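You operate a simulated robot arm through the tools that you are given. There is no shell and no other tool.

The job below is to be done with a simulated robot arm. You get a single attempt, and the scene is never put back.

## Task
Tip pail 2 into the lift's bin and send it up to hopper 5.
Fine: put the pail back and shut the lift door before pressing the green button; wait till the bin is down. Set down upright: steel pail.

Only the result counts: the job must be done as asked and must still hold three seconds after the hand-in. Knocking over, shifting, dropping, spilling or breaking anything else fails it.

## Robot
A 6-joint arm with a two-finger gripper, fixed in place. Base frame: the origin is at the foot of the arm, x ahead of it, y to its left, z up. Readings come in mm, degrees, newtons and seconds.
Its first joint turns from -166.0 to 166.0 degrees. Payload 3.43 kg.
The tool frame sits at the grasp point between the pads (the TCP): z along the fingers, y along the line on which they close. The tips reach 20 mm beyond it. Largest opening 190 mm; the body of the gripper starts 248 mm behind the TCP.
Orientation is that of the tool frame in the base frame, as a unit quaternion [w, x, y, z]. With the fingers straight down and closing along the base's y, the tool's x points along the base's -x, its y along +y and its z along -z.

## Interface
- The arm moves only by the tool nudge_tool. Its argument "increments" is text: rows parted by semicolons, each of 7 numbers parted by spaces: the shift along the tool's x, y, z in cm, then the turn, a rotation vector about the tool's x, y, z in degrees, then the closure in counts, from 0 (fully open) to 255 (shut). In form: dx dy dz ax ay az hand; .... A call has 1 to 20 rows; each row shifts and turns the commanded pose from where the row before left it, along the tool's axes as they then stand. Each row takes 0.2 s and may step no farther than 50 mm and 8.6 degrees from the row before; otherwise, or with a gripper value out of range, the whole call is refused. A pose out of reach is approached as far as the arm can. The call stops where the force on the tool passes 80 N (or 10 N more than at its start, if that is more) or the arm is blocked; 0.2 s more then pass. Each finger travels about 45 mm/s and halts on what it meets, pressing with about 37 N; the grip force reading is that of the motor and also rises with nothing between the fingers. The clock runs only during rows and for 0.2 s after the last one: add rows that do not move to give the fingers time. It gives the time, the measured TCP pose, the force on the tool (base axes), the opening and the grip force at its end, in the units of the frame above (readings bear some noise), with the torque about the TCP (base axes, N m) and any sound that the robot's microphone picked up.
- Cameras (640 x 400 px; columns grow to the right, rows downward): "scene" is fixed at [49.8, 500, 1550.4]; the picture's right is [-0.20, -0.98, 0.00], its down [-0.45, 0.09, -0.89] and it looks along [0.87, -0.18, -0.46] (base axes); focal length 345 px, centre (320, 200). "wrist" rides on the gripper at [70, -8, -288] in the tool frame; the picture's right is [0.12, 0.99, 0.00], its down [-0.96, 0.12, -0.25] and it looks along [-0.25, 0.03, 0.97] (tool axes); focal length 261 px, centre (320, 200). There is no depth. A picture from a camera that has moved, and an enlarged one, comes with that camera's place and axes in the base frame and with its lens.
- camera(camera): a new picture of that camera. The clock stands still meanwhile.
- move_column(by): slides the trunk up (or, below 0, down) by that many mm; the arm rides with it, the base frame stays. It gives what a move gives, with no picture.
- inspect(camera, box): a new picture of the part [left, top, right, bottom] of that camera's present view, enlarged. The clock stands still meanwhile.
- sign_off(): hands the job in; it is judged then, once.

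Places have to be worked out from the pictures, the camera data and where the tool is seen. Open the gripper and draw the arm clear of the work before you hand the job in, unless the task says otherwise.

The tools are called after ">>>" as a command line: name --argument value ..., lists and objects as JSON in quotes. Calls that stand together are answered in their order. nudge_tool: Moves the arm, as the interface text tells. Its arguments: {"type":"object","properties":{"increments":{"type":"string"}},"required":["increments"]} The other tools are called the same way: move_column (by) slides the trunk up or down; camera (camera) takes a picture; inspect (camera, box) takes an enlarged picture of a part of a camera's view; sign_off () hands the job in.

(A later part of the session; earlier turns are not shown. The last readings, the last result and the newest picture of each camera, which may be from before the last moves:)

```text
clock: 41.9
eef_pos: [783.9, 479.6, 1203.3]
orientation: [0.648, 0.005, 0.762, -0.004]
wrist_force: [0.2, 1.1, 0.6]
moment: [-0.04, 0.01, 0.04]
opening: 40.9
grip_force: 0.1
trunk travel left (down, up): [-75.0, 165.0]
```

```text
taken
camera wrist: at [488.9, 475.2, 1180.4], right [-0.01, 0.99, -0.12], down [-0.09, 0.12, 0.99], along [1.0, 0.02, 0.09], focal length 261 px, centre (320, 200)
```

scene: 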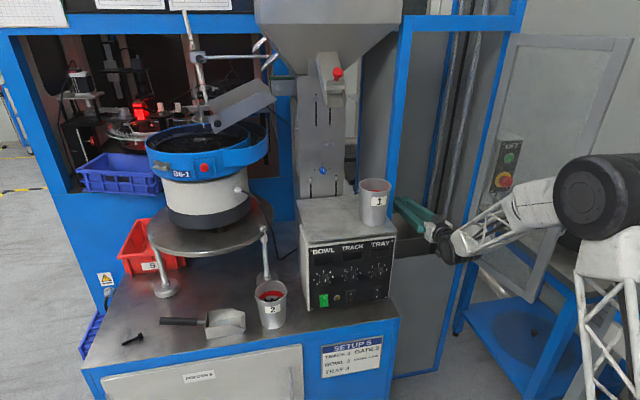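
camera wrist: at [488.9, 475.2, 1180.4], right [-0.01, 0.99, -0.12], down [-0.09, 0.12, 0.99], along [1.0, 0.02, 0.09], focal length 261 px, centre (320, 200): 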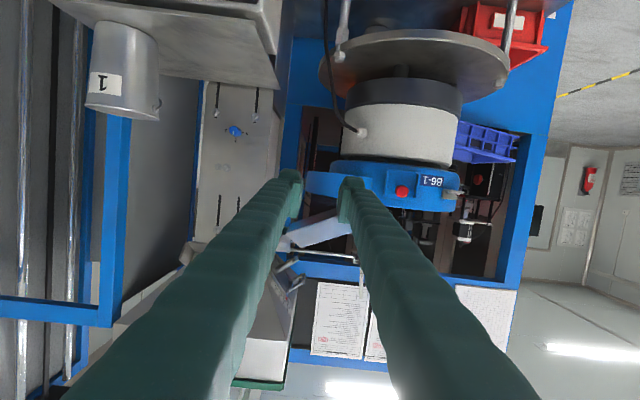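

I'm in front of pail 2's column of space. I descend to about (725, 480, 950) to get a view of the pail.

>>> nudge_tool --increments "4.28 0 -0.4 0 0 0 150;4.28 0 -0.4 0 0 0 150;4.28 0 -0.4 0 0 0 150;4.28 0 -0.4 0 0 0 150;4.28 0 -0.4 0 0 0 150;4.28 0 -0.4 0 0 0 105;0 0 0 0 0 0 105"

>>> camera --camera "wrist"

>>> camera --camera "scene"

```text
clock: 43.5
eef_pos: [721.7, 478.6, 953.2]
orientation: [0.648, 0.004, 0.762, -0.004]
wrist_force: [0.2, -0.4, -0.6]
moment: [0.01, 0.01, 0.03]
opening: 111.9
grip_force: 0.2
trunk travel left (down, up): [-75.0, 165.0]
```

```text
taken
camera wrist: at [425.9, 473.9, 930.4], right [-0.01, 0.99, -0.12], down [-0.09, 0.12, 0.99], along [1.0, 0.02, 0.09], focal length 261 px, centre (320, 200)
```

wrist: 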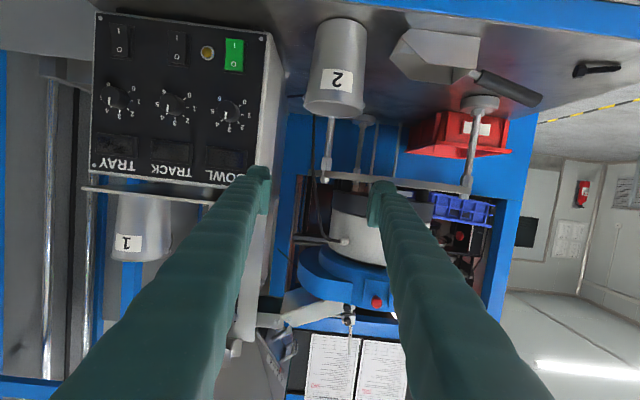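

```text
taken
```

scene: 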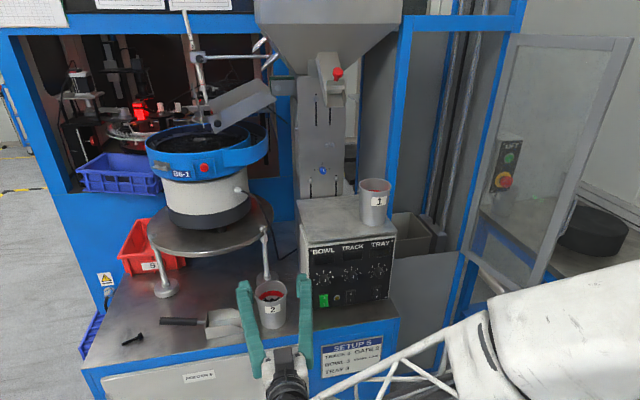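

Pail 2 is clearly visible in the wrist view. I enlarge it to refine its position.

>>> inspect --camera "wrist" --box '[270, 0, 430, 120]'

>>> inspect --camera "scene" --box '[200, 260, 360, 380]'

```text
3.33 times, centred on (350, 60) of wrist
camera zoom: at [425.9, 473.9, 930.4], right [-0.01, 0.99, -0.12], down [-0.09, 0.12, 0.99], along [1.0, 0.02, 0.09], focal length 869 px, centre (220, 667)
```

zoom: 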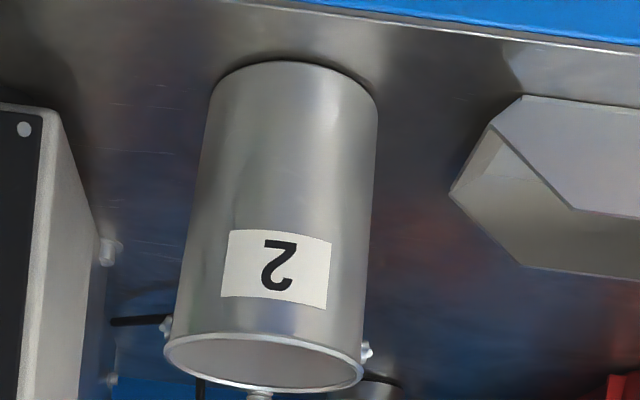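

```text
3.33 times, centred on (280, 320) of scene
camera zoom: at [49.8, 500.0, 1550.4], right [-0.2, -0.98, 0.0], down [-0.45, 0.09, -0.89], along [0.87, -0.18, -0.46], focal length 1149 px, centre (453, -200)
```

zoom: 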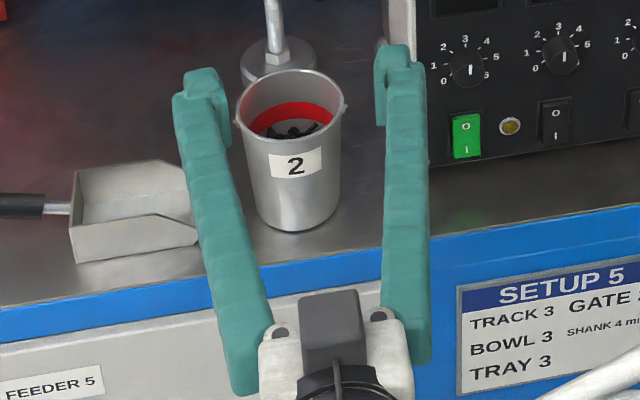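

Pail 2's axis is at about (866, 484), from z 694 (bench) to 818 (rim), with the ears near z 803. I lower the column fully to help reach the low grasp.

>>> move_column --by -75

>>> nudge_tool --increments "4 0.2 0.4 0 0 0 105;4 0.2 0.4 0 0 0 105;4 0.1 0.4 0 0 0 105;0 0 0 0 0 0 105"

>>> camera --camera "wrist"

>>> inspect --camera "scene" --box '[200, 260, 360, 380]'

```text
clock: 44.6
eef_pos: [720.9, 478.4, 880.1]
orientation: [0.648, 0.005, 0.762, -0.004]
wrist_force: [0.5, -0.2, -1.0]
moment: [-0.02, -0.01, 0.01]
opening: 111.7
grip_force: 0.0
trunk travel left (down, up): [0.0, 240.0]
```

```text
clock: 45.6
eef_pos: [713.5, 484.5, 758.6]
orientation: [0.648, 0.004, 0.761, -0.003]
wrist_force: [-0.2, 0.5, 0.4]
moment: [0.02, 0.02, 0.01]
opening: 111.5
grip_force: 0.0
trunk travel left (down, up): [0.0, 240.0]
```

```text
taken
camera wrist: at [419.3, 480.0, 734.9], right [-0.01, 0.99, -0.12], down [-0.09, 0.12, 0.99], along [1.0, 0.02, 0.09], focal length 261 px, centre (320, 200)
```

wrist: 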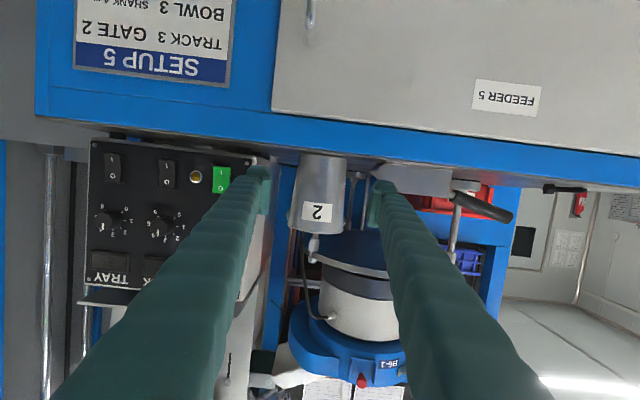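

```text
3.33 times, centred on (280, 320) of scene
camera zoom: at [49.8, 500.0, 1550.4], right [-0.2, -0.98, 0.0], down [-0.45, 0.09, -0.89], along [0.87, -0.18, -0.46], focal length 1149 px, centre (453, -200)
```

zoom: 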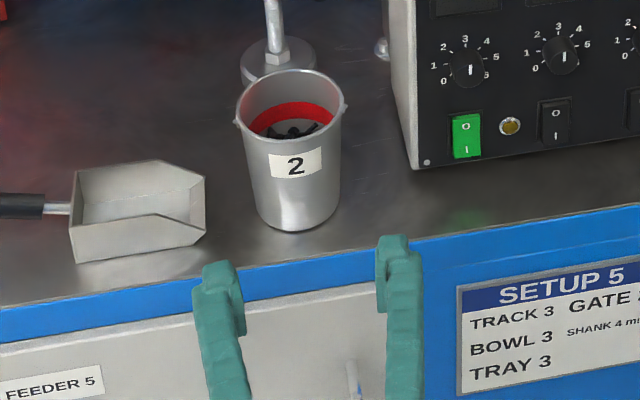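

The pail is centred between the fingers. I advance level at z 758 to x ≈ 864, then check before closing.

>>> nudge_tool --increments "-0.49 0 3 0 0 0 105;-0.49 0 3 0 0 0 105;-0.49 0 3 0 0 0 105;-0.49 0 3 0 0 0 105;-0.49 0 3 0 0 0 105;0 0 0 0 0 0 105"

>>> camera --camera "wrist"

>>> inspect --camera "scene" --box '[200, 260, 360, 380]'

```text
clock: 47.0
eef_pos: [867.4, 484.4, 760.2]
orientation: [0.648, 0.004, 0.762, -0.004]
wrist_force: [-0.5, -0.9, 0.2]
moment: [0.0, -0.02, 0.05]
opening: 112.0
grip_force: 0.1
trunk travel left (down, up): [0.0, 240.0]
```

```text
taken
camera wrist: at [571.9, 479.5, 736.5], right [-0.01, 0.99, -0.12], down [-0.09, 0.12, 0.99], along [1.0, 0.02, 0.09], focal length 261 px, centre (320, 200)
```

wrist: 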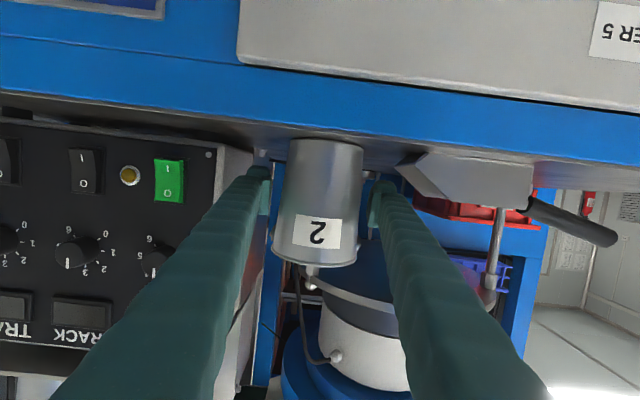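

```text
3.33 times, centred on (280, 320) of scene
camera zoom: at [49.8, 500.0, 1550.4], right [-0.2, -0.98, 0.0], down [-0.45, 0.09, -0.89], along [0.87, -0.18, -0.46], focal length 1149 px, centre (453, -200)
```

zoom: 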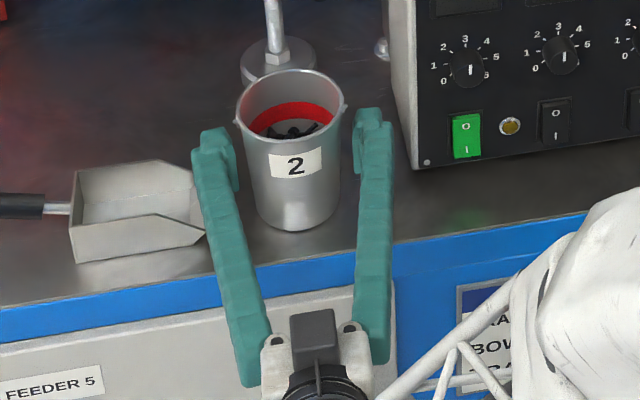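

The fingers straddle the pail below its ears with clearance to the scoop. I close on it.

>>> nudge_tool --increments "0 0 0 0 0 0 135;0 0 0 0 0 0 255;0 0 0 0 0 0 255;0 0 0 0 0 0 255;0 0 0 0 0 0 255"

>>> inspect --camera "scene" --box '[200, 260, 360, 380]'

```text
clock: 48.2
eef_pos: [866.2, 484.0, 760.0]
orientation: [0.648, 0.004, 0.762, -0.003]
wrist_force: [2.0, 3.1, 2.1]
moment: [-0.1, 0.01, -0.01]
opening: 87.9
grip_force: 37.3
trunk travel left (down, up): [0.0, 240.0]
```

```text
3.33 times, centred on (280, 320) of scene
camera zoom: at [49.8, 500.0, 1550.4], right [-0.2, -0.98, 0.0], down [-0.45, 0.09, -0.89], along [0.87, -0.18, -0.46], focal length 1149 px, centre (453, -200)
```

zoom: 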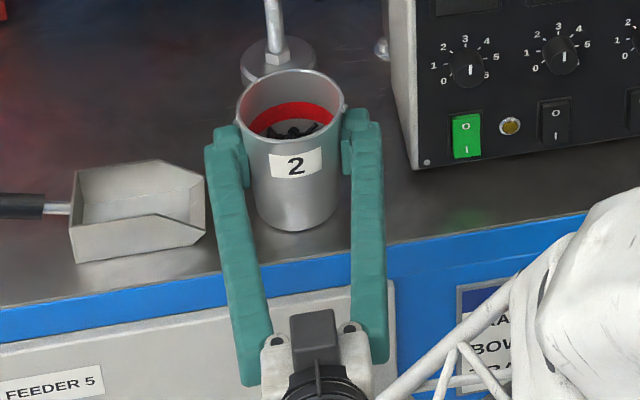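

It is gripped at 87.9 mm with TCP at (866.2, 484.0, 760.0), which I note as the return pose. I lift straight up a little and check the load.

>>> nudge_tool --increments "-0.99 0 -0.16 0 0 0 255;-0.99 0 -0.16 0 0 0 255;-0.99 0 -0.16 0 0 0 255;0 0 0 0 0 0 255;0 0 0 0 0 0 255"

>>> inspect --camera "scene" --box '[200, 260, 360, 380]'

```text
clock: 49.5
eef_pos: [866.7, 484.0, 789.1]
orientation: [0.648, 0.004, 0.762, -0.004]
wrist_force: [-0.3, 0.0, -7.6]
moment: [0.0, -0.03, 0.0]
opening: 89.8
grip_force: 37.0
trunk travel left (down, up): [0.0, 240.0]
```

```text
3.33 times, centred on (280, 320) of scene
camera zoom: at [49.8, 500.0, 1550.4], right [-0.2, -0.98, 0.0], down [-0.45, 0.09, -0.89], along [0.87, -0.18, -0.46], focal length 1149 px, centre (453, -200)
```

zoom: 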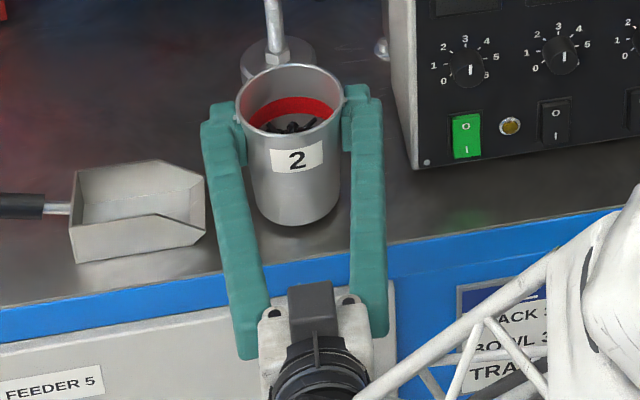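

The opening grew to 89.8 and the pail seems to have risen less than the hand, so I look closely for slip before going on.

>>> inspect --camera "scene" --box '[240, 270, 310, 330]'

>>> inspect --camera "wrist" --box '[220, 100, 420, 300]'

```text
6.67 times, centred on (275, 300) of scene
camera zoom: at [49.8, 500.0, 1550.4], right [-0.2, -0.98, 0.0], down [-0.45, 0.09, -0.89], along [0.87, -0.18, -0.46], focal length 2298 px, centre (620, -467)
```

zoom: 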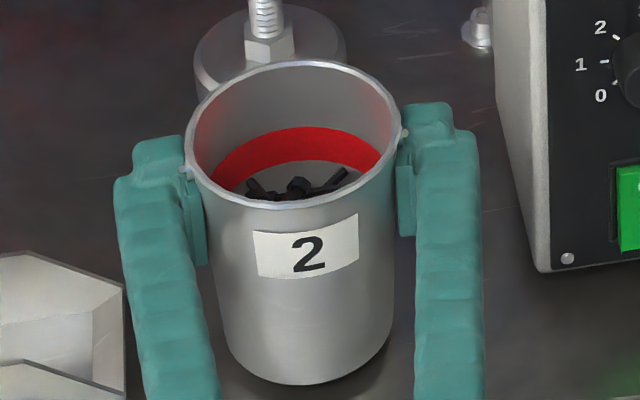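

```text
2.00 times, centred on (320, 200) of wrist
camera zoom: at [571.6, 479.1, 765.7], right [-0.01, 0.99, -0.12], down [-0.09, 0.12, 0.99], along [1.0, 0.02, 0.09], focal length 521 px, centre (320, 200)
```

zoom: 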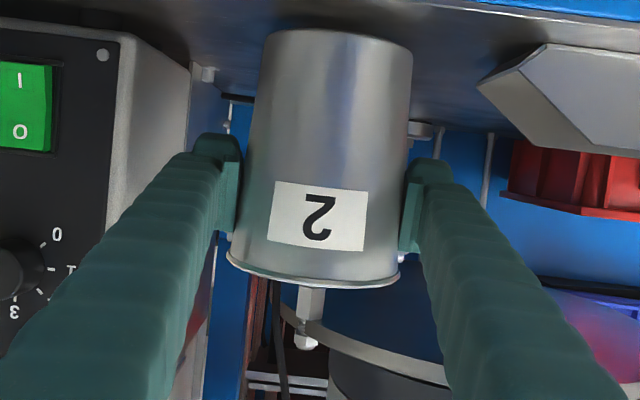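

The pail did lift (bottom about 715), with perhaps 10 mm slip. I wait a second to see whether it is still slipping.

>>> nudge_tool --increments "0 0 0 0 0 0 255;0 0 0 0 0 0 255;0 0 0 0 0 0 255;0 0 0 0 0 0 255;0 0 0 0 0 0 255"

>>> inspect --camera "scene" --box '[240, 270, 310, 330]'

>>> inspect --camera "wrist" --box '[220, 100, 420, 300]'

```text
clock: 50.6
eef_pos: [867.2, 483.0, 789.1]
orientation: [0.648, 0.004, 0.761, -0.004]
wrist_force: [-0.1, 0.9, -8.2]
moment: [0.01, -0.02, 0.0]
opening: 90.1
grip_force: 36.8
trunk travel left (down, up): [0.0, 240.0]
```

```text
6.67 times, centred on (275, 300) of scene
camera zoom: at [49.8, 500.0, 1550.4], right [-0.2, -0.98, 0.0], down [-0.45, 0.09, -0.89], along [0.87, -0.18, -0.46], focal length 2298 px, centre (620, -467)
```

zoom: 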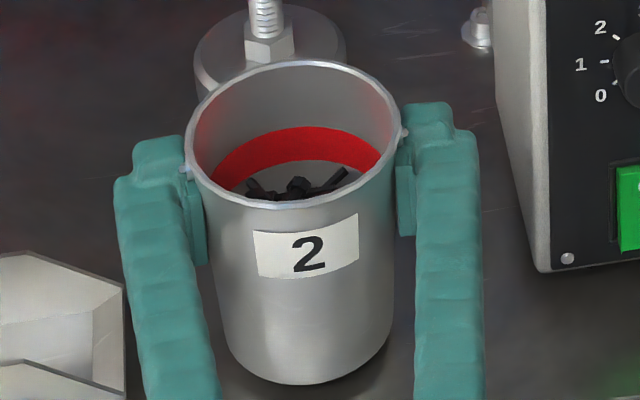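

```text
2.00 times, centred on (320, 200) of wrist
camera zoom: at [571.7, 479.1, 765.8], right [-0.01, 0.99, -0.12], down [-0.09, 0.12, 0.99], along [1.0, 0.02, 0.09], focal length 521 px, centre (320, 200)
```

zoom: 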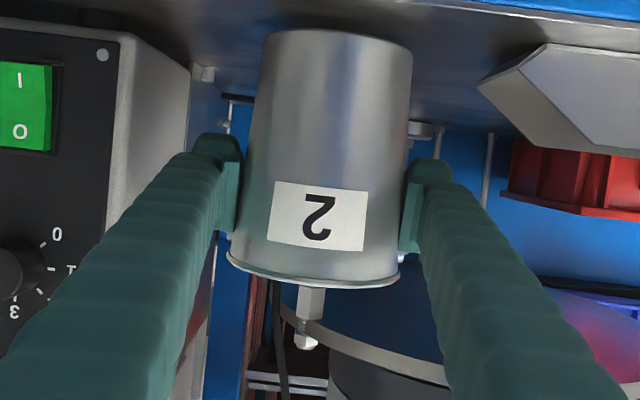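

The scene shows the pail rose only about 6 mm and now hangs with its ears on the pads, so friction is poor. I lower it back onto the bench and measure the sliding force to judge the friction.

>>> nudge_tool --increments "0.5 0 0.08 0 0 0 255;0.5 0 0.08 0 0 0 255;0.3 0 0.05 0 0 0 255"

>>> inspect --camera "scene" --box '[240, 270, 310, 330]'

>>> inspect --camera "wrist" --box '[220, 100, 420, 300]'

```text
clock: 51.5
eef_pos: [865.5, 483.2, 779.7]
orientation: [0.649, 0.004, 0.76, -0.003]
wrist_force: [-3.0, 0.1, 24.8]
moment: [-0.09, 0.21, -0.42]
opening: 88.8
grip_force: 37.5
trunk travel left (down, up): [0.0, 240.0]
```

```text
6.67 times, centred on (275, 300) of scene
camera zoom: at [49.8, 500.0, 1550.4], right [-0.2, -0.98, 0.0], down [-0.45, 0.09, -0.89], along [0.87, -0.18, -0.46], focal length 2298 px, centre (620, -467)
```

zoom: 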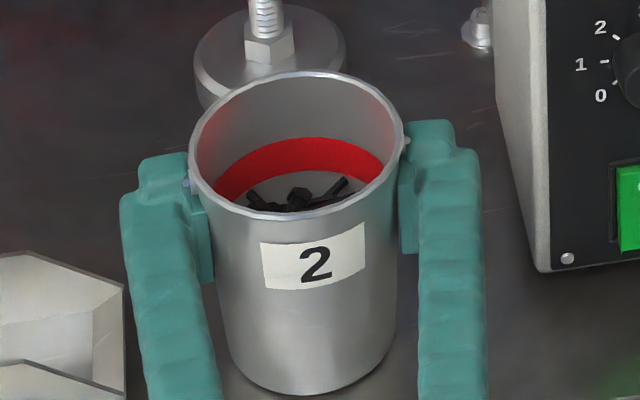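

```text
2.00 times, centred on (320, 200) of wrist
camera zoom: at [570.5, 478.2, 754.8], right [-0.01, 0.99, -0.12], down [-0.09, 0.12, 0.99], along [1.0, 0.02, 0.09], focal length 521 px, centre (320, 200)
```

zoom: 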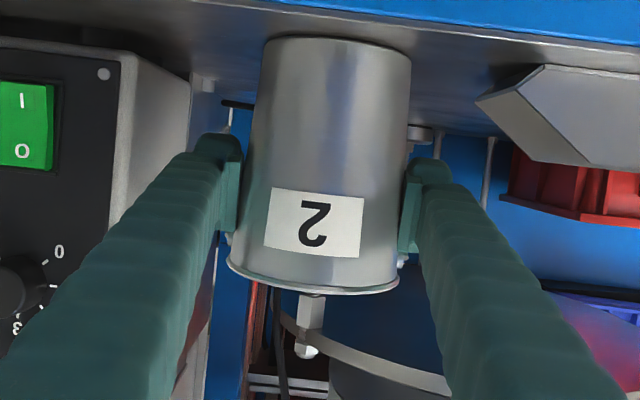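

Sliding downwards took about 25 N, so friction is fair. With the pads just below the ears I lift again, slowly, and watch whether the pail follows.

>>> nudge_tool --increments "0 0 0 0 0 0 255;-0.4 0 -0.06 0 0 0 255;-0.4 0 -0.06 0 0 0 255;-0.5 0 -0.08 0 0 0 255;-0.5 0 -0.08 0 0 0 255;-0.5 0 -0.08 0 0 0 255;-0.5 0 -0.08 0 0 0 255;0 0 0 0 0 0 255"

>>> inspect --camera "scene" --box '[240, 270, 310, 330]'

>>> inspect --camera "wrist" --box '[220, 100, 420, 300]'

```text
clock: 53.2
eef_pos: [866.1, 481.6, 802.7]
orientation: [0.648, 0.004, 0.761, -0.004]
wrist_force: [0.2, -0.2, -8.4]
moment: [0.01, -0.06, -0.03]
opening: 87.9
grip_force: 37.3
trunk travel left (down, up): [0.0, 240.0]
```

```text
6.67 times, centred on (275, 300) of scene
camera zoom: at [49.8, 500.0, 1550.4], right [-0.2, -0.98, 0.0], down [-0.45, 0.09, -0.89], along [0.87, -0.18, -0.46], focal length 2298 px, centre (620, -467)
```

zoom: 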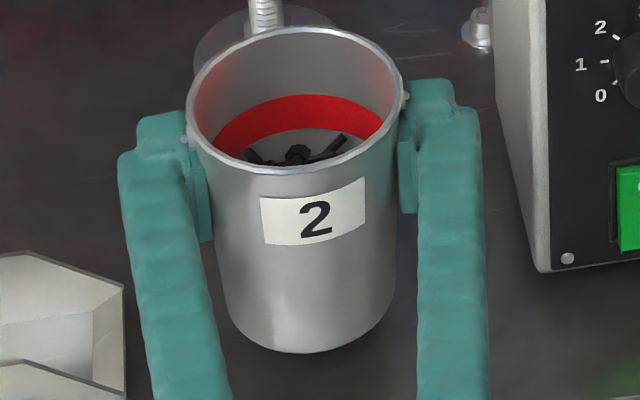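

```text
2.00 times, centred on (320, 200) of wrist
camera zoom: at [571.4, 477.0, 779.9], right [-0.01, 0.99, -0.12], down [-0.09, 0.12, 0.99], along [1.0, 0.02, 0.09], focal length 521 px, centre (320, 200)
```

zoom: 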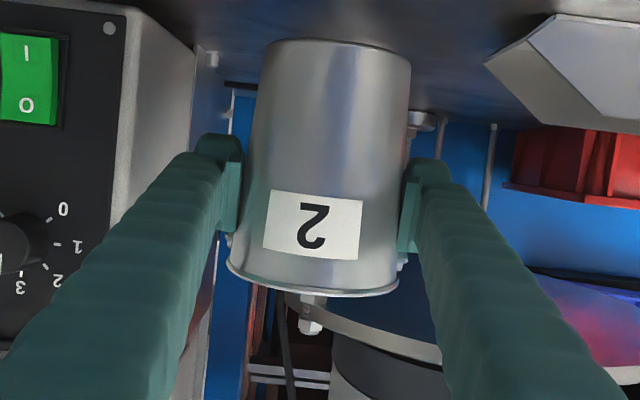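

This time the pail came up with the hand without slipping. I retreat from the bench with it, then raise the column to the height that worked for the crossing.

>>> nudge_tool --increments "-0.5 0 -1.5 0 0 0 255;-0.4 0 -2.5 0 0 0 255;-0.3 0 -2.5 0 0 0 255;-0.2 0 -2.5 0 0 0 255;0 0 -1.5 0 0 0 255;0 0 0 0 0 0 255"

>>> move_column --by 75

>>> camera --camera "scene"

```text
clock: 54.6
eef_pos: [764.8, 482.9, 835.0]
orientation: [0.648, 0.004, 0.761, -0.004]
wrist_force: [-0.5, 0.4, -7.2]
moment: [0.02, -0.05, 0.02]
opening: 88.2
grip_force: 37.3
trunk travel left (down, up): [0.0, 240.0]
```

```text
clock: 55.8
eef_pos: [764.7, 481.8, 910.0]
orientation: [0.649, 0.004, 0.761, -0.004]
wrist_force: [0.0, 0.2, -7.7]
moment: [-0.01, -0.06, 0.02]
opening: 87.8
grip_force: 37.0
trunk travel left (down, up): [-75.0, 165.0]
```

```text
taken
```

scene: 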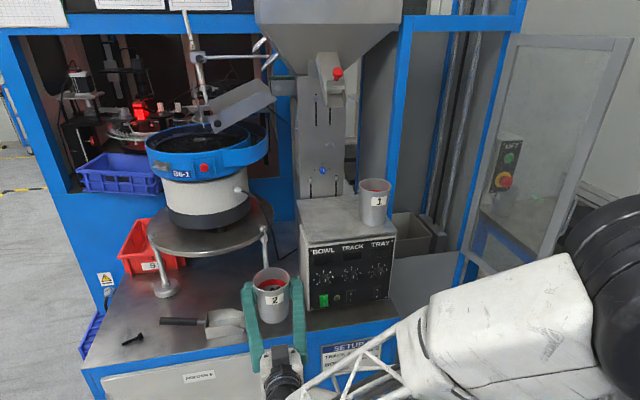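

The pail hangs steady. I raise it to z ≈ 1200.

>>> nudge_tool --increments "-1.6 0 -0.15 0 0 0 255;-3.2 0 -0.3 0 0 0 255;-3.2 0 -0.3 0 0 0 255;-3.2 0 -0.3 0 0 0 255;-3.2 0 -0.3 0 0 0 255;-3.2 0 -0.3 0 0 0 255;-3.2 0 -0.3 0 0 0 255;-3.2 0 -0.3 0 0 0 255;-3.2 0 -0.3 0 0 0 255;-1.6 0 -0.15 0 0 0 255;0 0 0 0 0 0 255"

>>> camera --camera "scene"

```text
clock: 58.2
eef_pos: [784.3, 481.9, 1198.4]
orientation: [0.648, 0.004, 0.761, -0.004]
wrist_force: [-0.4, 0.6, -7.2]
moment: [-0.02, -0.05, -0.01]
opening: 87.7
grip_force: 36.7
trunk travel left (down, up): [-75.0, 165.0]
```

```text
taken
```

scene: 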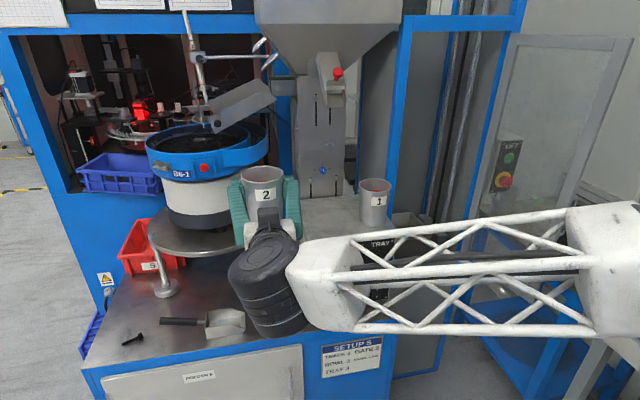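

Now I traverse to y ≈ -70 in front of the control box and pail 1 in gentle steps.

>>> nudge_tool --increments "0 -1.8 0 0 0 0 255;0 -3.4 0 0 0 0 255;0 -3.4 0 0 0 0 255;0 -3.4 0 0 0 0 255;0 -3.4 0 0 0 0 255;0 -3.4 0 0 0 0 255;0 -3.4 0 0 0 0 255;0 -3.4 0 0 0 0 255;0 -3.4 0 0 0 0 255;0 -3.4 0 0 0 0 255;0 -3.4 0 0 0 0 255;0 -3.4 0 0 0 0 255;0 -3.4 0 0 0 0 255;0 -3.4 0 0 0 0 255;0 -3.4 0 0 0 0 255;0 -3.4 0 0 0 0 255;0 -3.4 0 0 0 0 255;0 -1.8 0 0 0 0 255;0 0 0 0 0 0 255"

>>> camera --camera "scene"

>>> camera --camera "wrist"

```text
clock: 62.2
eef_pos: [778.1, -97.5, 1199.0]
orientation: [0.648, 0.004, 0.762, -0.004]
wrist_force: [-1.0, -0.4, -7.0]
moment: [-0.02, -0.03, -0.02]
opening: 87.9
grip_force: 37.2
trunk travel left (down, up): [-75.0, 165.0]
```

```text
taken
```

scene: 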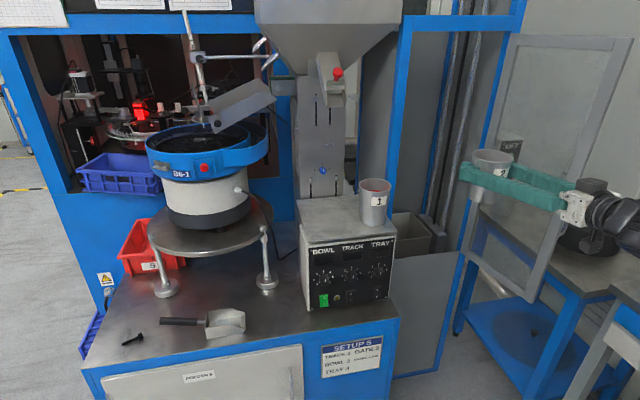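

```text
taken
camera wrist: at [483.0, -102.7, 1175.4], right [-0.01, 0.99, -0.12], down [-0.09, 0.12, 0.99], along [1.0, 0.02, 0.09], focal length 261 px, centre (320, 200)
```

wrist: 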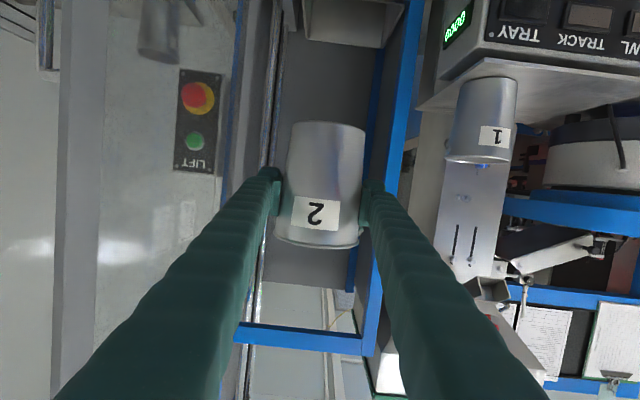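

The pail is upright in front of the lift opening. I go forward and down to about (1000, -80, 1010).

>>> nudge_tool --increments "0.84 0.1 1.38 0 0 0 255;1.68 0.19 2.77 0 0 0 255;1.68 0.19 2.77 0 0 0 255;1.68 0.19 2.77 0 0 0 255;1.68 0.19 2.77 0 0 0 255;1.68 0.19 2.77 0 0 0 255;1.68 0.19 2.77 0 0 0 255;1.68 0.19 2.77 0 0 0 255;1.68 0.19 2.77 0 0 0 255;0.84 0.1 1.38 0 0 0 255;0 0 0 0 0 0 255"

>>> camera --camera "scene"

```text
clock: 64.6
eef_pos: [998.8, -83.5, 1008.1]
orientation: [0.648, 0.005, 0.762, -0.004]
wrist_force: [0.2, -0.1, -7.6]
moment: [0.01, -0.05, 0.01]
opening: 87.6
grip_force: 37.1
trunk travel left (down, up): [-75.0, 165.0]
```

```text
taken
```

scene: 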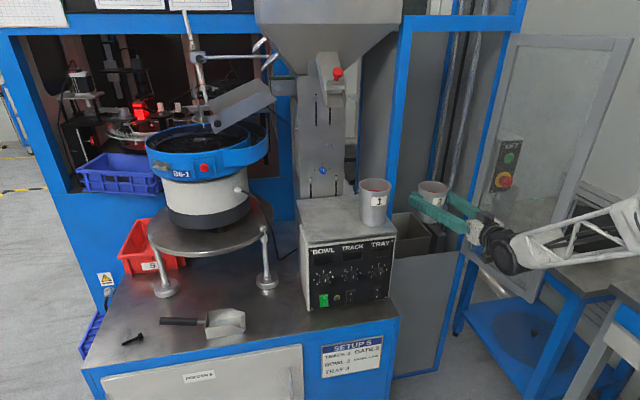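

Clear so far. I continue to the pouring position, about (1203, -95, 888), with the pail still upright above the bin.

>>> nudge_tool --increments "0.55 -0.08 1.35 0 0 0 255;1.08 -0.17 2.7 0 0 0 255;1.08 -0.17 2.7 0 0 0 255;1.08 -0.17 2.7 0 0 0 255;1.08 -0.17 2.7 0 0 0 255;1.08 -0.17 2.7 0 0 0 255;1.08 -0.17 2.7 0 0 0 255;1.08 -0.17 2.7 0 0 0 255;0.55 -0.08 1.35 0 0 0 255;0 0 0 0 0 0 255"

>>> camera --camera "scene"

>>> camera --camera "wrist"

```text
clock: 66.8
eef_pos: [1200.5, -101.1, 889.4]
orientation: [0.649, 0.003, 0.761, -0.003]
wrist_force: [0.8, -0.2, -7.4]
moment: [0.01, -0.07, -0.02]
opening: 87.6
grip_force: 37.0
trunk travel left (down, up): [-75.0, 165.0]
```

```text
taken
```

scene: 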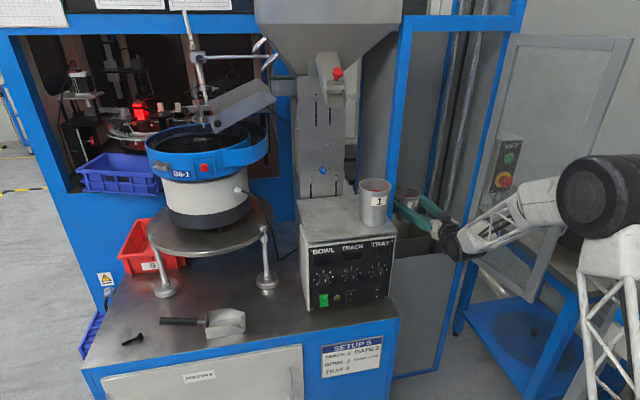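

```text
taken
camera wrist: at [904.4, -104.6, 866.1], right [-0.01, 0.99, -0.12], down [-0.09, 0.12, 0.99], along [1.0, 0.02, 0.09], focal length 261 px, centre (320, 200)
```

wrist: 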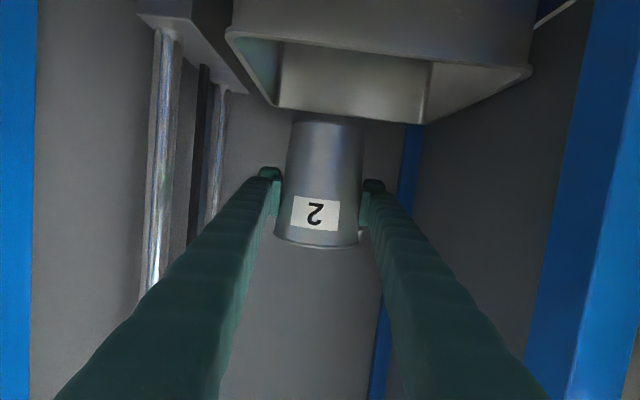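

The pail sits squarely over the bin (rim about x 1100–1290, y -181 to 38). I now roll it slowly towards +y to pour.

>>> nudge_tool --increments "0 0 0 0 0 -4 255;0 0 0 0 0 -7 255;0 0 0 0 0 -7 255;0 0 0 0 0 -7 255;0 0 0 0 0 -7 255;0 0 0 0 0 -7 255;0 0 0 0 0 -5 255;0 0 0 0 0 -4 255;0 0 0 0 0 -4 255;0 0 0 0 0 -4 255;0 0 0 0 0 -4 255;0 0 0 0 0 -4 255;0 0 0 0 0 -4 255;0 0 0 0 0 -4 255;0 0 0 0 0 -4 255;0 0 0 0 0 -4 255;0 0 0 0 0 -4 255;0 0 0 0 0 -4 255;0 0 0 0 0 -4 255;0 0 0 0 0 0 255"

>>> camera --camera "wrist"

>>> inspect --camera "scene" --box '[370, 160, 490, 250]'

```text
clock: 71.0
eef_pos: [1198.7, -99.8, 889.5]
orientation: [-0.448, 0.544, -0.532, 0.469]
wrist_force: [-0.1, -0.2, -5.1]
moment: [0.13, 0.0, 0.01]
opening: 87.3
grip_force: 36.9
trunk travel left (down, up): [-75.0, 165.0]
```

```text
taken
camera wrist: at [916.2, -165.6, 947.0], right [-0.16, -0.15, -0.98], down [-0.26, 0.96, -0.11], along [0.95, 0.23, -0.19], focal length 261 px, centre (320, 200)
```

wrist: 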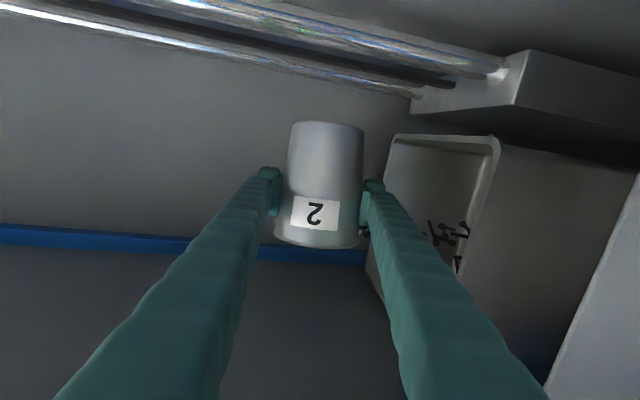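

```text
4.44 times, centred on (430, 205) of scene
camera zoom: at [49.8, 500.0, 1550.4], right [-0.2, -0.98, 0.0], down [-0.45, 0.09, -0.89], along [0.87, -0.18, -0.46], focal length 1532 px, centre (-169, 178)
```

zoom: 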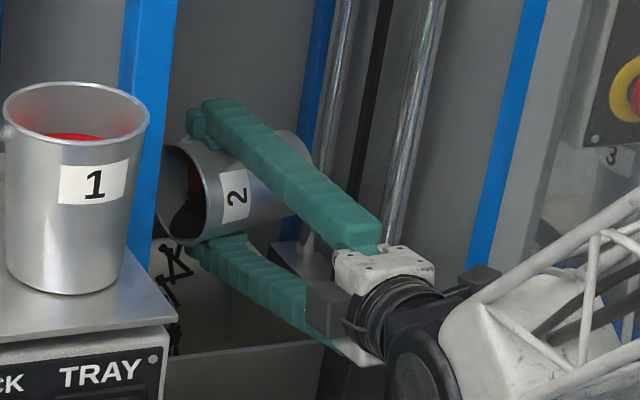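

Parts are falling into the bin; the weight is down to about 5 N and some remain inside. I continue the roll to about 140°.

>>> nudge_tool --increments "0 0 0 0 0 -4 255;0 0 0 0 0 -4 255;0 0 0 0 0 -4 255;0 0 0 0 0 -4 255;0 0 0 0 0 -4 255;0 0 0 0 0 -4 255;0 0 0 0 0 -4 255;0 0 0 0 0 -4 255;0 0 0 0 0 -4 255;0 0 0 0 0 -4 255;0 0 0 0 0 -4 255;0 0 0 0 0 0 255;0 0 0 0 0 0 255"

>>> camera --camera "wrist"

>>> inspect --camera "scene" --box '[370, 160, 490, 250]'

```text
clock: 73.8
eef_pos: [1199.2, -98.9, 890.1]
orientation: [-0.238, 0.704, -0.29, 0.602]
wrist_force: [-0.5, -0.3, -1.8]
moment: [0.05, 0.05, 0.01]
opening: 87.2
grip_force: 36.8
trunk travel left (down, up): [-75.0, 165.0]
```

```text
taken
camera wrist: at [924.2, -138.5, 991.2], right [-0.11, -0.8, -0.6], down [-0.36, 0.59, -0.72], along [0.93, 0.14, -0.35], focal length 261 px, centre (320, 200)
```

wrist: 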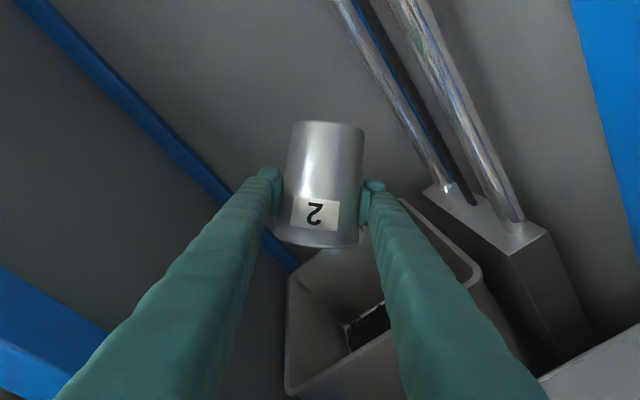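

```text
4.44 times, centred on (430, 205) of scene
camera zoom: at [49.8, 500.0, 1550.4], right [-0.2, -0.98, 0.0], down [-0.45, 0.09, -0.89], along [0.87, -0.18, -0.46], focal length 1532 px, centre (-169, 178)
```

zoom: 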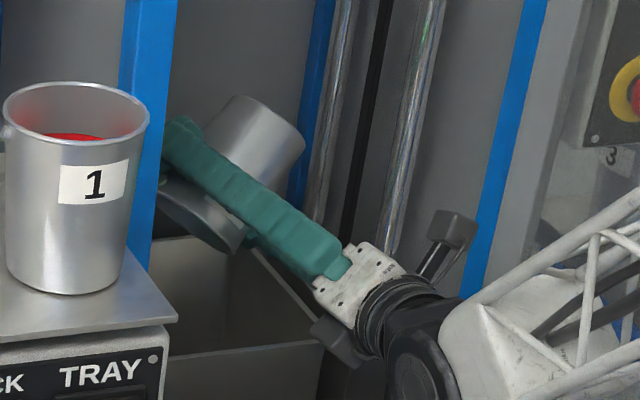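

The load fell to about 1.8 N, so the pail is likely empty. I tip a bit further and hold to let any last parts drop.

>>> nudge_tool --increments "0 0 0 0 0 -5 255;0 0 0 0 0 -5 255;0 0 0 0 0 -5 255;0 0 0 0 0 0 255;0 0 0 0 0 0 255;0 0 0 0 0 0 255"

>>> inspect --camera "wrist" --box '[220, 180, 500, 400]'

>>> inspect --camera "scene" --box '[370, 160, 490, 270]'

```text
clock: 75.2
eef_pos: [1199.1, -99.5, 889.1]
orientation: [-0.159, 0.736, -0.195, 0.628]
wrist_force: [0.8, 0.3, -1.8]
moment: [-0.01, 0.03, 0.01]
opening: 87.3
grip_force: 36.9
trunk travel left (down, up): [-75.0, 165.0]
```

```text
1.82 times, centred on (360, 290) of wrist
camera zoom: at [925.5, -122.4, 999.8], right [-0.07, -0.93, -0.37], down [-0.38, 0.37, -0.85], along [0.92, 0.08, -0.38], focal length 474 px, centre (247, 36)
```

zoom: 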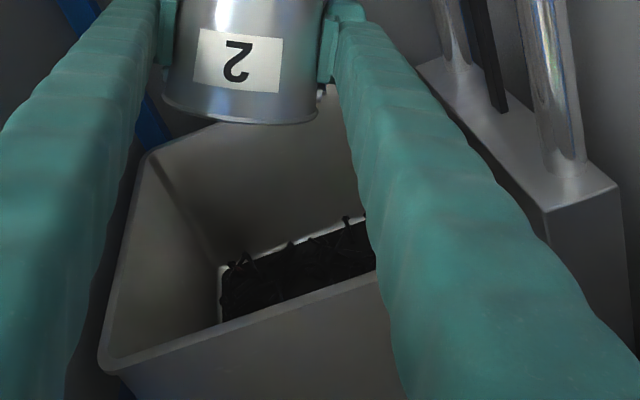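

```text
3.64 times, centred on (430, 215) of scene
camera zoom: at [49.8, 500.0, 1550.4], right [-0.2, -0.98, 0.0], down [-0.45, 0.09, -0.89], along [0.87, -0.18, -0.46], focal length 1253 px, centre (-80, 146)
```

zoom: 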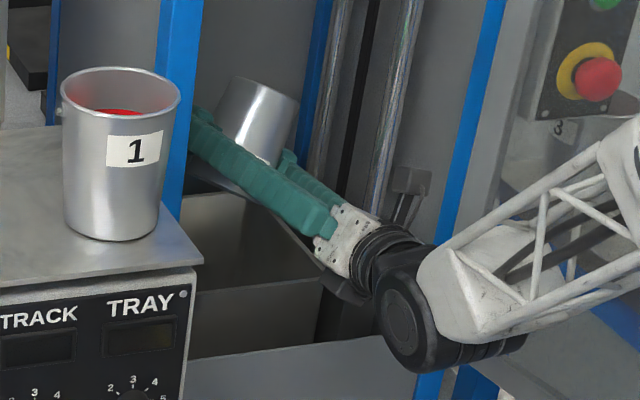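

All parts lie in the bin. I roll the pail back upright (151°).

>>> nudge_tool --increments "0 0 0 0 0 4 255;0 0 0 0 0 8 255;0 0 0 0 0 8 255;0 0 0 0 0 8 255;0 0 0 0 0 8 255;0 0 0 0 0 8 255;0 0 0 0 0 8 255;0 0 0 0 0 8 255;0 0 0 0 0 8 255;0 0 0 0 0 8 255;0 0 0 0 0 8 255;0 0 0 0 0 8 255;0 0 0 0 0 8 255;0 0 0 0 0 8 255;0 0 0 0 0 8 255;0 0 0 0 0 8 255;0 0 0 0 0 8 255;0 0 0 0 0 8 255;0 0 0 0 0 8 255;0 0 0 0 0 3 255"

>>> camera --camera "wrist"

>>> inspect --camera "scene" --box '[370, 160, 490, 270]'

```text
clock: 79.4
eef_pos: [1199.2, -98.8, 889.2]
orientation: [0.648, 0.004, 0.761, -0.003]
wrist_force: [-0.7, -0.7, -1.4]
moment: [-0.01, 0.01, -0.03]
opening: 87.2
grip_force: 37.1
trunk travel left (down, up): [-75.0, 165.0]
```

```text
taken
camera wrist: at [904.0, -103.5, 865.7], right [-0.01, 0.99, -0.12], down [-0.09, 0.12, 0.99], along [1.0, 0.02, 0.09], focal length 261 px, centre (320, 200)
```

wrist: 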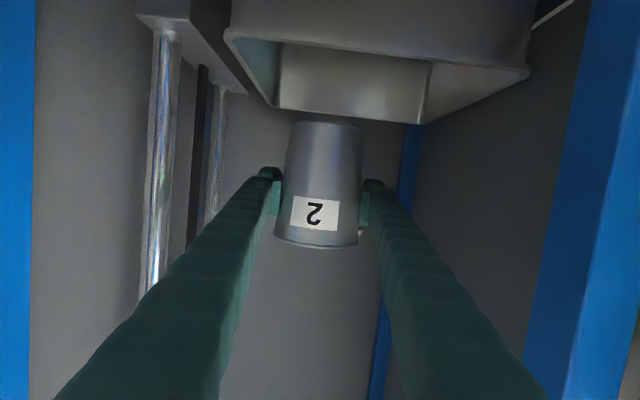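

```text
3.64 times, centred on (430, 215) of scene
camera zoom: at [49.8, 500.0, 1550.4], right [-0.2, -0.98, 0.0], down [-0.45, 0.09, -0.89], along [0.87, -0.18, -0.46], focal length 1253 px, centre (-80, 146)
```

zoom: 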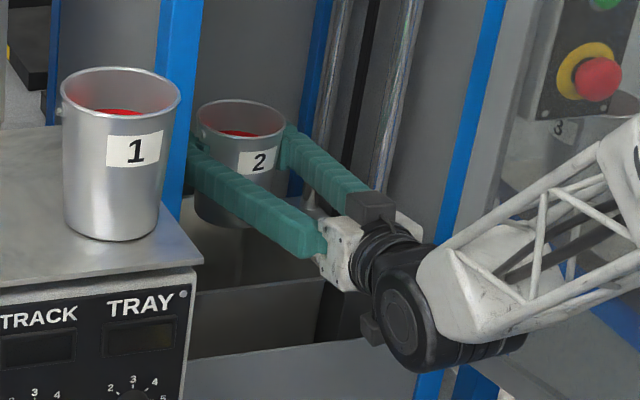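

The pail is upright, unmoved in the grip. I back out of the lift along the same path.

>>> nudge_tool --increments "-0.55 0.08 -1.35 0 0 0 255;-1.08 0.17 -2.7 0 0 0 255;-1.08 0.17 -2.7 0 0 0 255;-1.08 0.17 -2.7 0 0 0 255;-1.08 0.17 -2.7 0 0 0 255;-1.08 0.17 -2.7 0 0 0 255;-1.08 0.17 -2.7 0 0 0 255;-1.08 0.17 -2.7 0 0 0 255;-1.08 0.1 -2.7 0 0 0 255;-1.68 -0.19 -2.77 0 0 0 255;-1.68 -0.19 -2.77 0 0 0 255;-1.68 -0.19 -2.77 0 0 0 255;-1.68 -0.19 -2.77 0 0 0 255;-1.68 -0.19 -2.77 0 0 0 255;-1.68 -0.19 -2.77 0 0 0 255;-1.68 -0.19 -2.77 0 0 0 255;-1.68 -0.19 -2.77 0 0 0 255;-1.2 -0.1 -1.9 0 0 0 255;0 0 0 0 0 0 255"

>>> camera --camera "scene"

```text
clock: 83.4
eef_pos: [772.2, -97.5, 1200.4]
orientation: [0.649, 0.005, 0.761, -0.004]
wrist_force: [-0.3, 0.4, -1.9]
moment: [0.0, 0.0, -0.02]
opening: 86.9
grip_force: 37.2
trunk travel left (down, up): [-75.0, 165.0]
```

```text
taken
```

scene: 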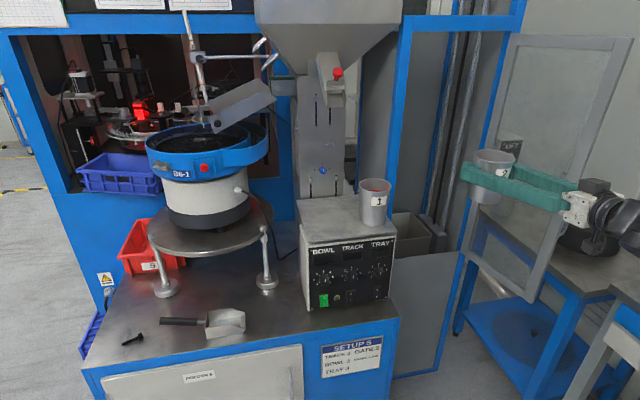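

The pail is clear of the lift and empty (about 1.9 N). I traverse back to y ≈ 482.

>>> nudge_tool --increments "0 1.8 0 0 0 0 255;0 3.4 0 0 0 0 255;0 3.4 0 0 0 0 255;0 3.4 0 0 0 0 255;0 3.4 0 0 0 0 255;0 3.4 0 0 0 0 255;0 3.4 0 0 0 0 255;0 3.4 0 0 0 0 255;0 3.4 0 0 0 0 255;0 3.4 0 0 0 0 255;0 3.4 0 0 0 0 255;0 3.4 0 0 0 0 255;0 3.4 0 0 0 0 255;0 3.4 0 0 0 0 255;0 3.4 0 0 0 0 255;0 3.4 0 0 0 0 255;0 3.4 0 0 0 0 255;0 1.8 0 0 0 0 255;0 0 0 0 0 0 255"

>>> nudge_tool --increments "3.2 0 0.3 0 0 0 255;3.2 0 0.3 0 0 0 255;3.2 0 0.3 0 0 0 255;3.2 0 0.3 0 0 0 255;3.2 0 0.3 0 0 0 255;3.2 0 0.3 0 0 0 255;3.2 0 0.3 0 0 0 255;3.2 0 0.3 0 0 0 255;3.2 0 0.3 0 0 0 255;0 0 0 0 0 0 255"

>>> camera --camera "scene"

```text
clock: 87.4
eef_pos: [780.0, 483.4, 1198.7]
orientation: [0.648, 0.005, 0.761, -0.005]
wrist_force: [0.5, 0.0, -1.5]
moment: [0.04, -0.02, 0.05]
opening: 87.3
grip_force: 37.1
trunk travel left (down, up): [-75.0, 165.0]
```

```text
clock: 89.6
eef_pos: [759.7, 481.3, 911.7]
orientation: [0.648, 0.004, 0.761, -0.004]
wrist_force: [0.0, -0.4, -1.7]
moment: [0.01, -0.01, 0.05]
opening: 86.9
grip_force: 36.9
trunk travel left (down, up): [-75.0, 165.0]
```

```text
taken
```

scene: 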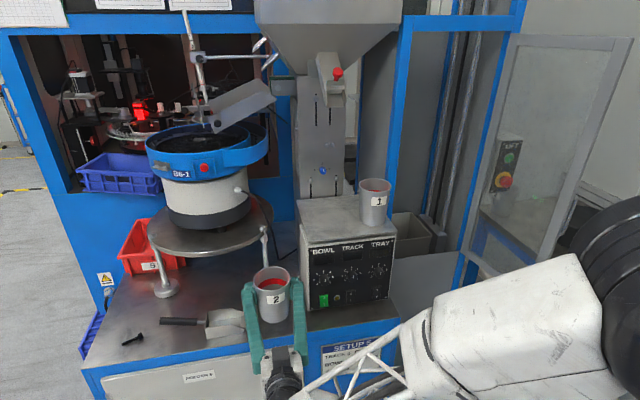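

I lower the column and move the pail back over its spot, about 20 mm above the bench.

>>> move_column --by -75

>>> nudge_tool --increments "0 0.1 2 0 0 0 255;0 0.1 2.5 0 0 0 255;0.2 0 2.5 0 0 0 255;0.3 0 2.3 0 0 0 255;0.4 0 1.2 0 0 0 255;0 0 0 0 0 0 255"

>>> inspect --camera "scene" --box '[240, 270, 310, 330]'

>>> inspect --camera "wrist" --box '[220, 100, 420, 300]'

```text
clock: 90.7
eef_pos: [760.7, 480.5, 836.7]
orientation: [0.648, 0.004, 0.762, -0.004]
wrist_force: [0.2, -0.3, -2.6]
moment: [-0.02, 0.01, -0.01]
opening: 86.9
grip_force: 37.0
trunk travel left (down, up): [0.0, 240.0]
```

```text
clock: 92.1
eef_pos: [861.2, 483.3, 811.1]
orientation: [0.648, 0.005, 0.762, -0.004]
wrist_force: [0.1, -0.9, -1.4]
moment: [0.0, 0.01, 0.02]
opening: 86.8
grip_force: 36.9
trunk travel left (down, up): [0.0, 240.0]
```

```text
6.67 times, centred on (275, 300) of scene
camera zoom: at [49.8, 500.0, 1550.4], right [-0.2, -0.98, 0.0], down [-0.45, 0.09, -0.89], along [0.87, -0.18, -0.46], focal length 2298 px, centre (620, -467)
```

zoom: 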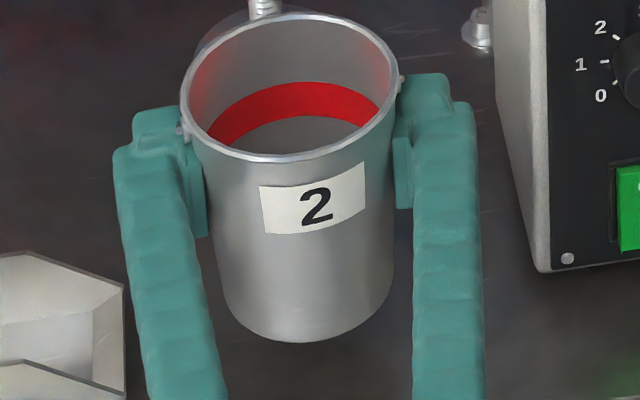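

```text
2.00 times, centred on (320, 200) of wrist
camera zoom: at [566.7, 478.9, 787.3], right [-0.01, 0.99, -0.12], down [-0.09, 0.12, 0.99], along [1.0, 0.02, 0.09], focal length 521 px, centre (320, 200)
```

zoom: 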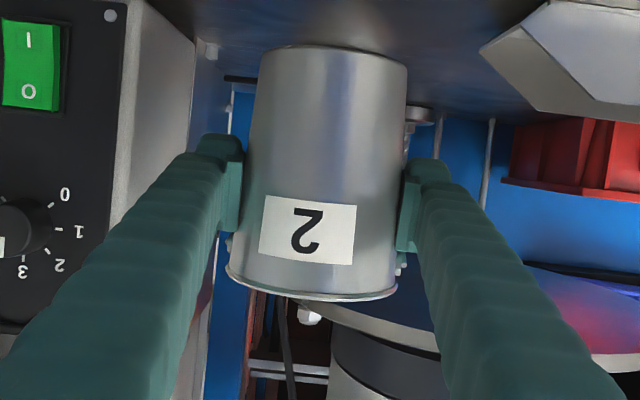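

The pail is empty. I shift 5 mm forward to the original spot and lower towards the bench.

>>> nudge_tool --increments "0.9 0.07 0.5 0 0 0 255;1 0 0.3 0 0 0 255;0.75 0 0.13 0 0 0 255;0 0 0 0 0 0 255"

>>> nudge_tool --increments "0.2 0 0.03 0 0 0 255;0.2 0 0.03 0 0 0 255;0 0 0 0 0 0 255"

>>> inspect --camera "scene" --box '[240, 270, 310, 330]'

```text
clock: 93.1
eef_pos: [866.9, 483.2, 783.5]
orientation: [0.648, 0.004, 0.761, -0.004]
wrist_force: [0.8, -0.1, -1.8]
moment: [0.02, 0.0, -0.01]
opening: 86.7
grip_force: 36.7
trunk travel left (down, up): [0.0, 240.0]
```

```text
clock: 93.9
eef_pos: [866.7, 483.0, 779.6]
orientation: [0.648, 0.004, 0.762, -0.004]
wrist_force: [0.2, 0.2, -1.1]
moment: [0.03, 0.01, 0.02]
opening: 86.7
grip_force: 37.1
trunk travel left (down, up): [0.0, 240.0]
```

```text
6.67 times, centred on (275, 300) of scene
camera zoom: at [49.8, 500.0, 1550.4], right [-0.2, -0.98, 0.0], down [-0.45, 0.09, -0.89], along [0.87, -0.18, -0.46], focal length 2298 px, centre (620, -467)
```

zoom: 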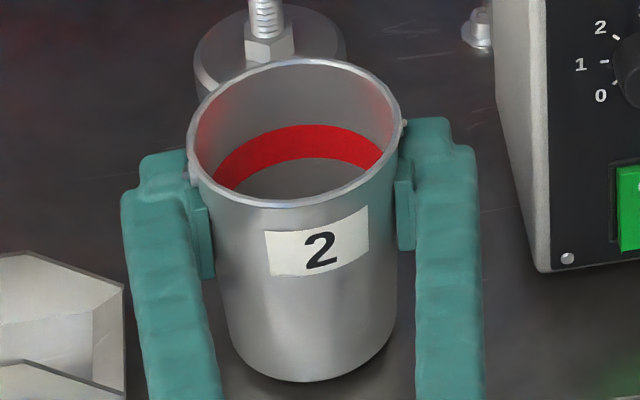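

Still about 7 mm above the bench by the picture. I keep lowering in small steps.

>>> nudge_tool --increments "0.2 0 0.03 0 0 0 255;0.2 0 0.03 0 0 0 255;0.1 0 0.02 0 0 0 255;0 0 0 0 0 0 255"

>>> nudge_tool --increments "0.12 0 0.02 0 0 0 255;0 0 0 0 0 0 255"

>>> nudge_tool --increments "0.12 0 0.02 0 0 0 255;0 0 0 0 0 0 255"

>>> inspect --camera "scene" --box '[240, 270, 310, 330]'

```text
clock: 94.9
eef_pos: [867.5, 482.8, 775.7]
orientation: [0.648, 0.004, 0.762, -0.004]
wrist_force: [0.1, 0.2, -1.4]
moment: [0.0, -0.01, -0.03]
opening: 86.8
grip_force: 36.1
trunk travel left (down, up): [0.0, 240.0]
```

```text
clock: 95.5
eef_pos: [867.3, 482.7, 776.5]
orientation: [0.649, 0.004, 0.761, -0.003]
wrist_force: [1.0, 1.3, 5.8]
moment: [0.36, 0.07, -0.06]
opening: 86.9
grip_force: 37.1
trunk travel left (down, up): [0.0, 240.0]
```

```text
clock: 96.1
eef_pos: [867.4, 483.4, 774.8]
orientation: [0.649, 0.005, 0.761, -0.004]
wrist_force: [-0.3, -0.8, 18.0]
moment: [0.55, 0.36, -0.03]
opening: 86.9
grip_force: 36.7
trunk travel left (down, up): [0.0, 240.0]
```

```text
6.67 times, centred on (275, 300) of scene
camera zoom: at [49.8, 500.0, 1550.4], right [-0.2, -0.98, 0.0], down [-0.45, 0.09, -0.89], along [0.87, -0.18, -0.46], focal length 2298 px, centre (620, -467)
```

zoom: 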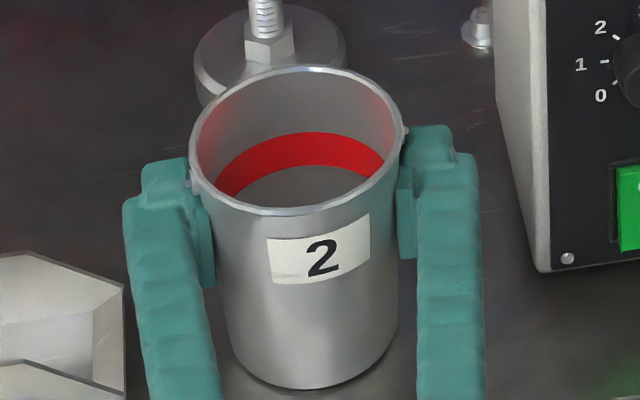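

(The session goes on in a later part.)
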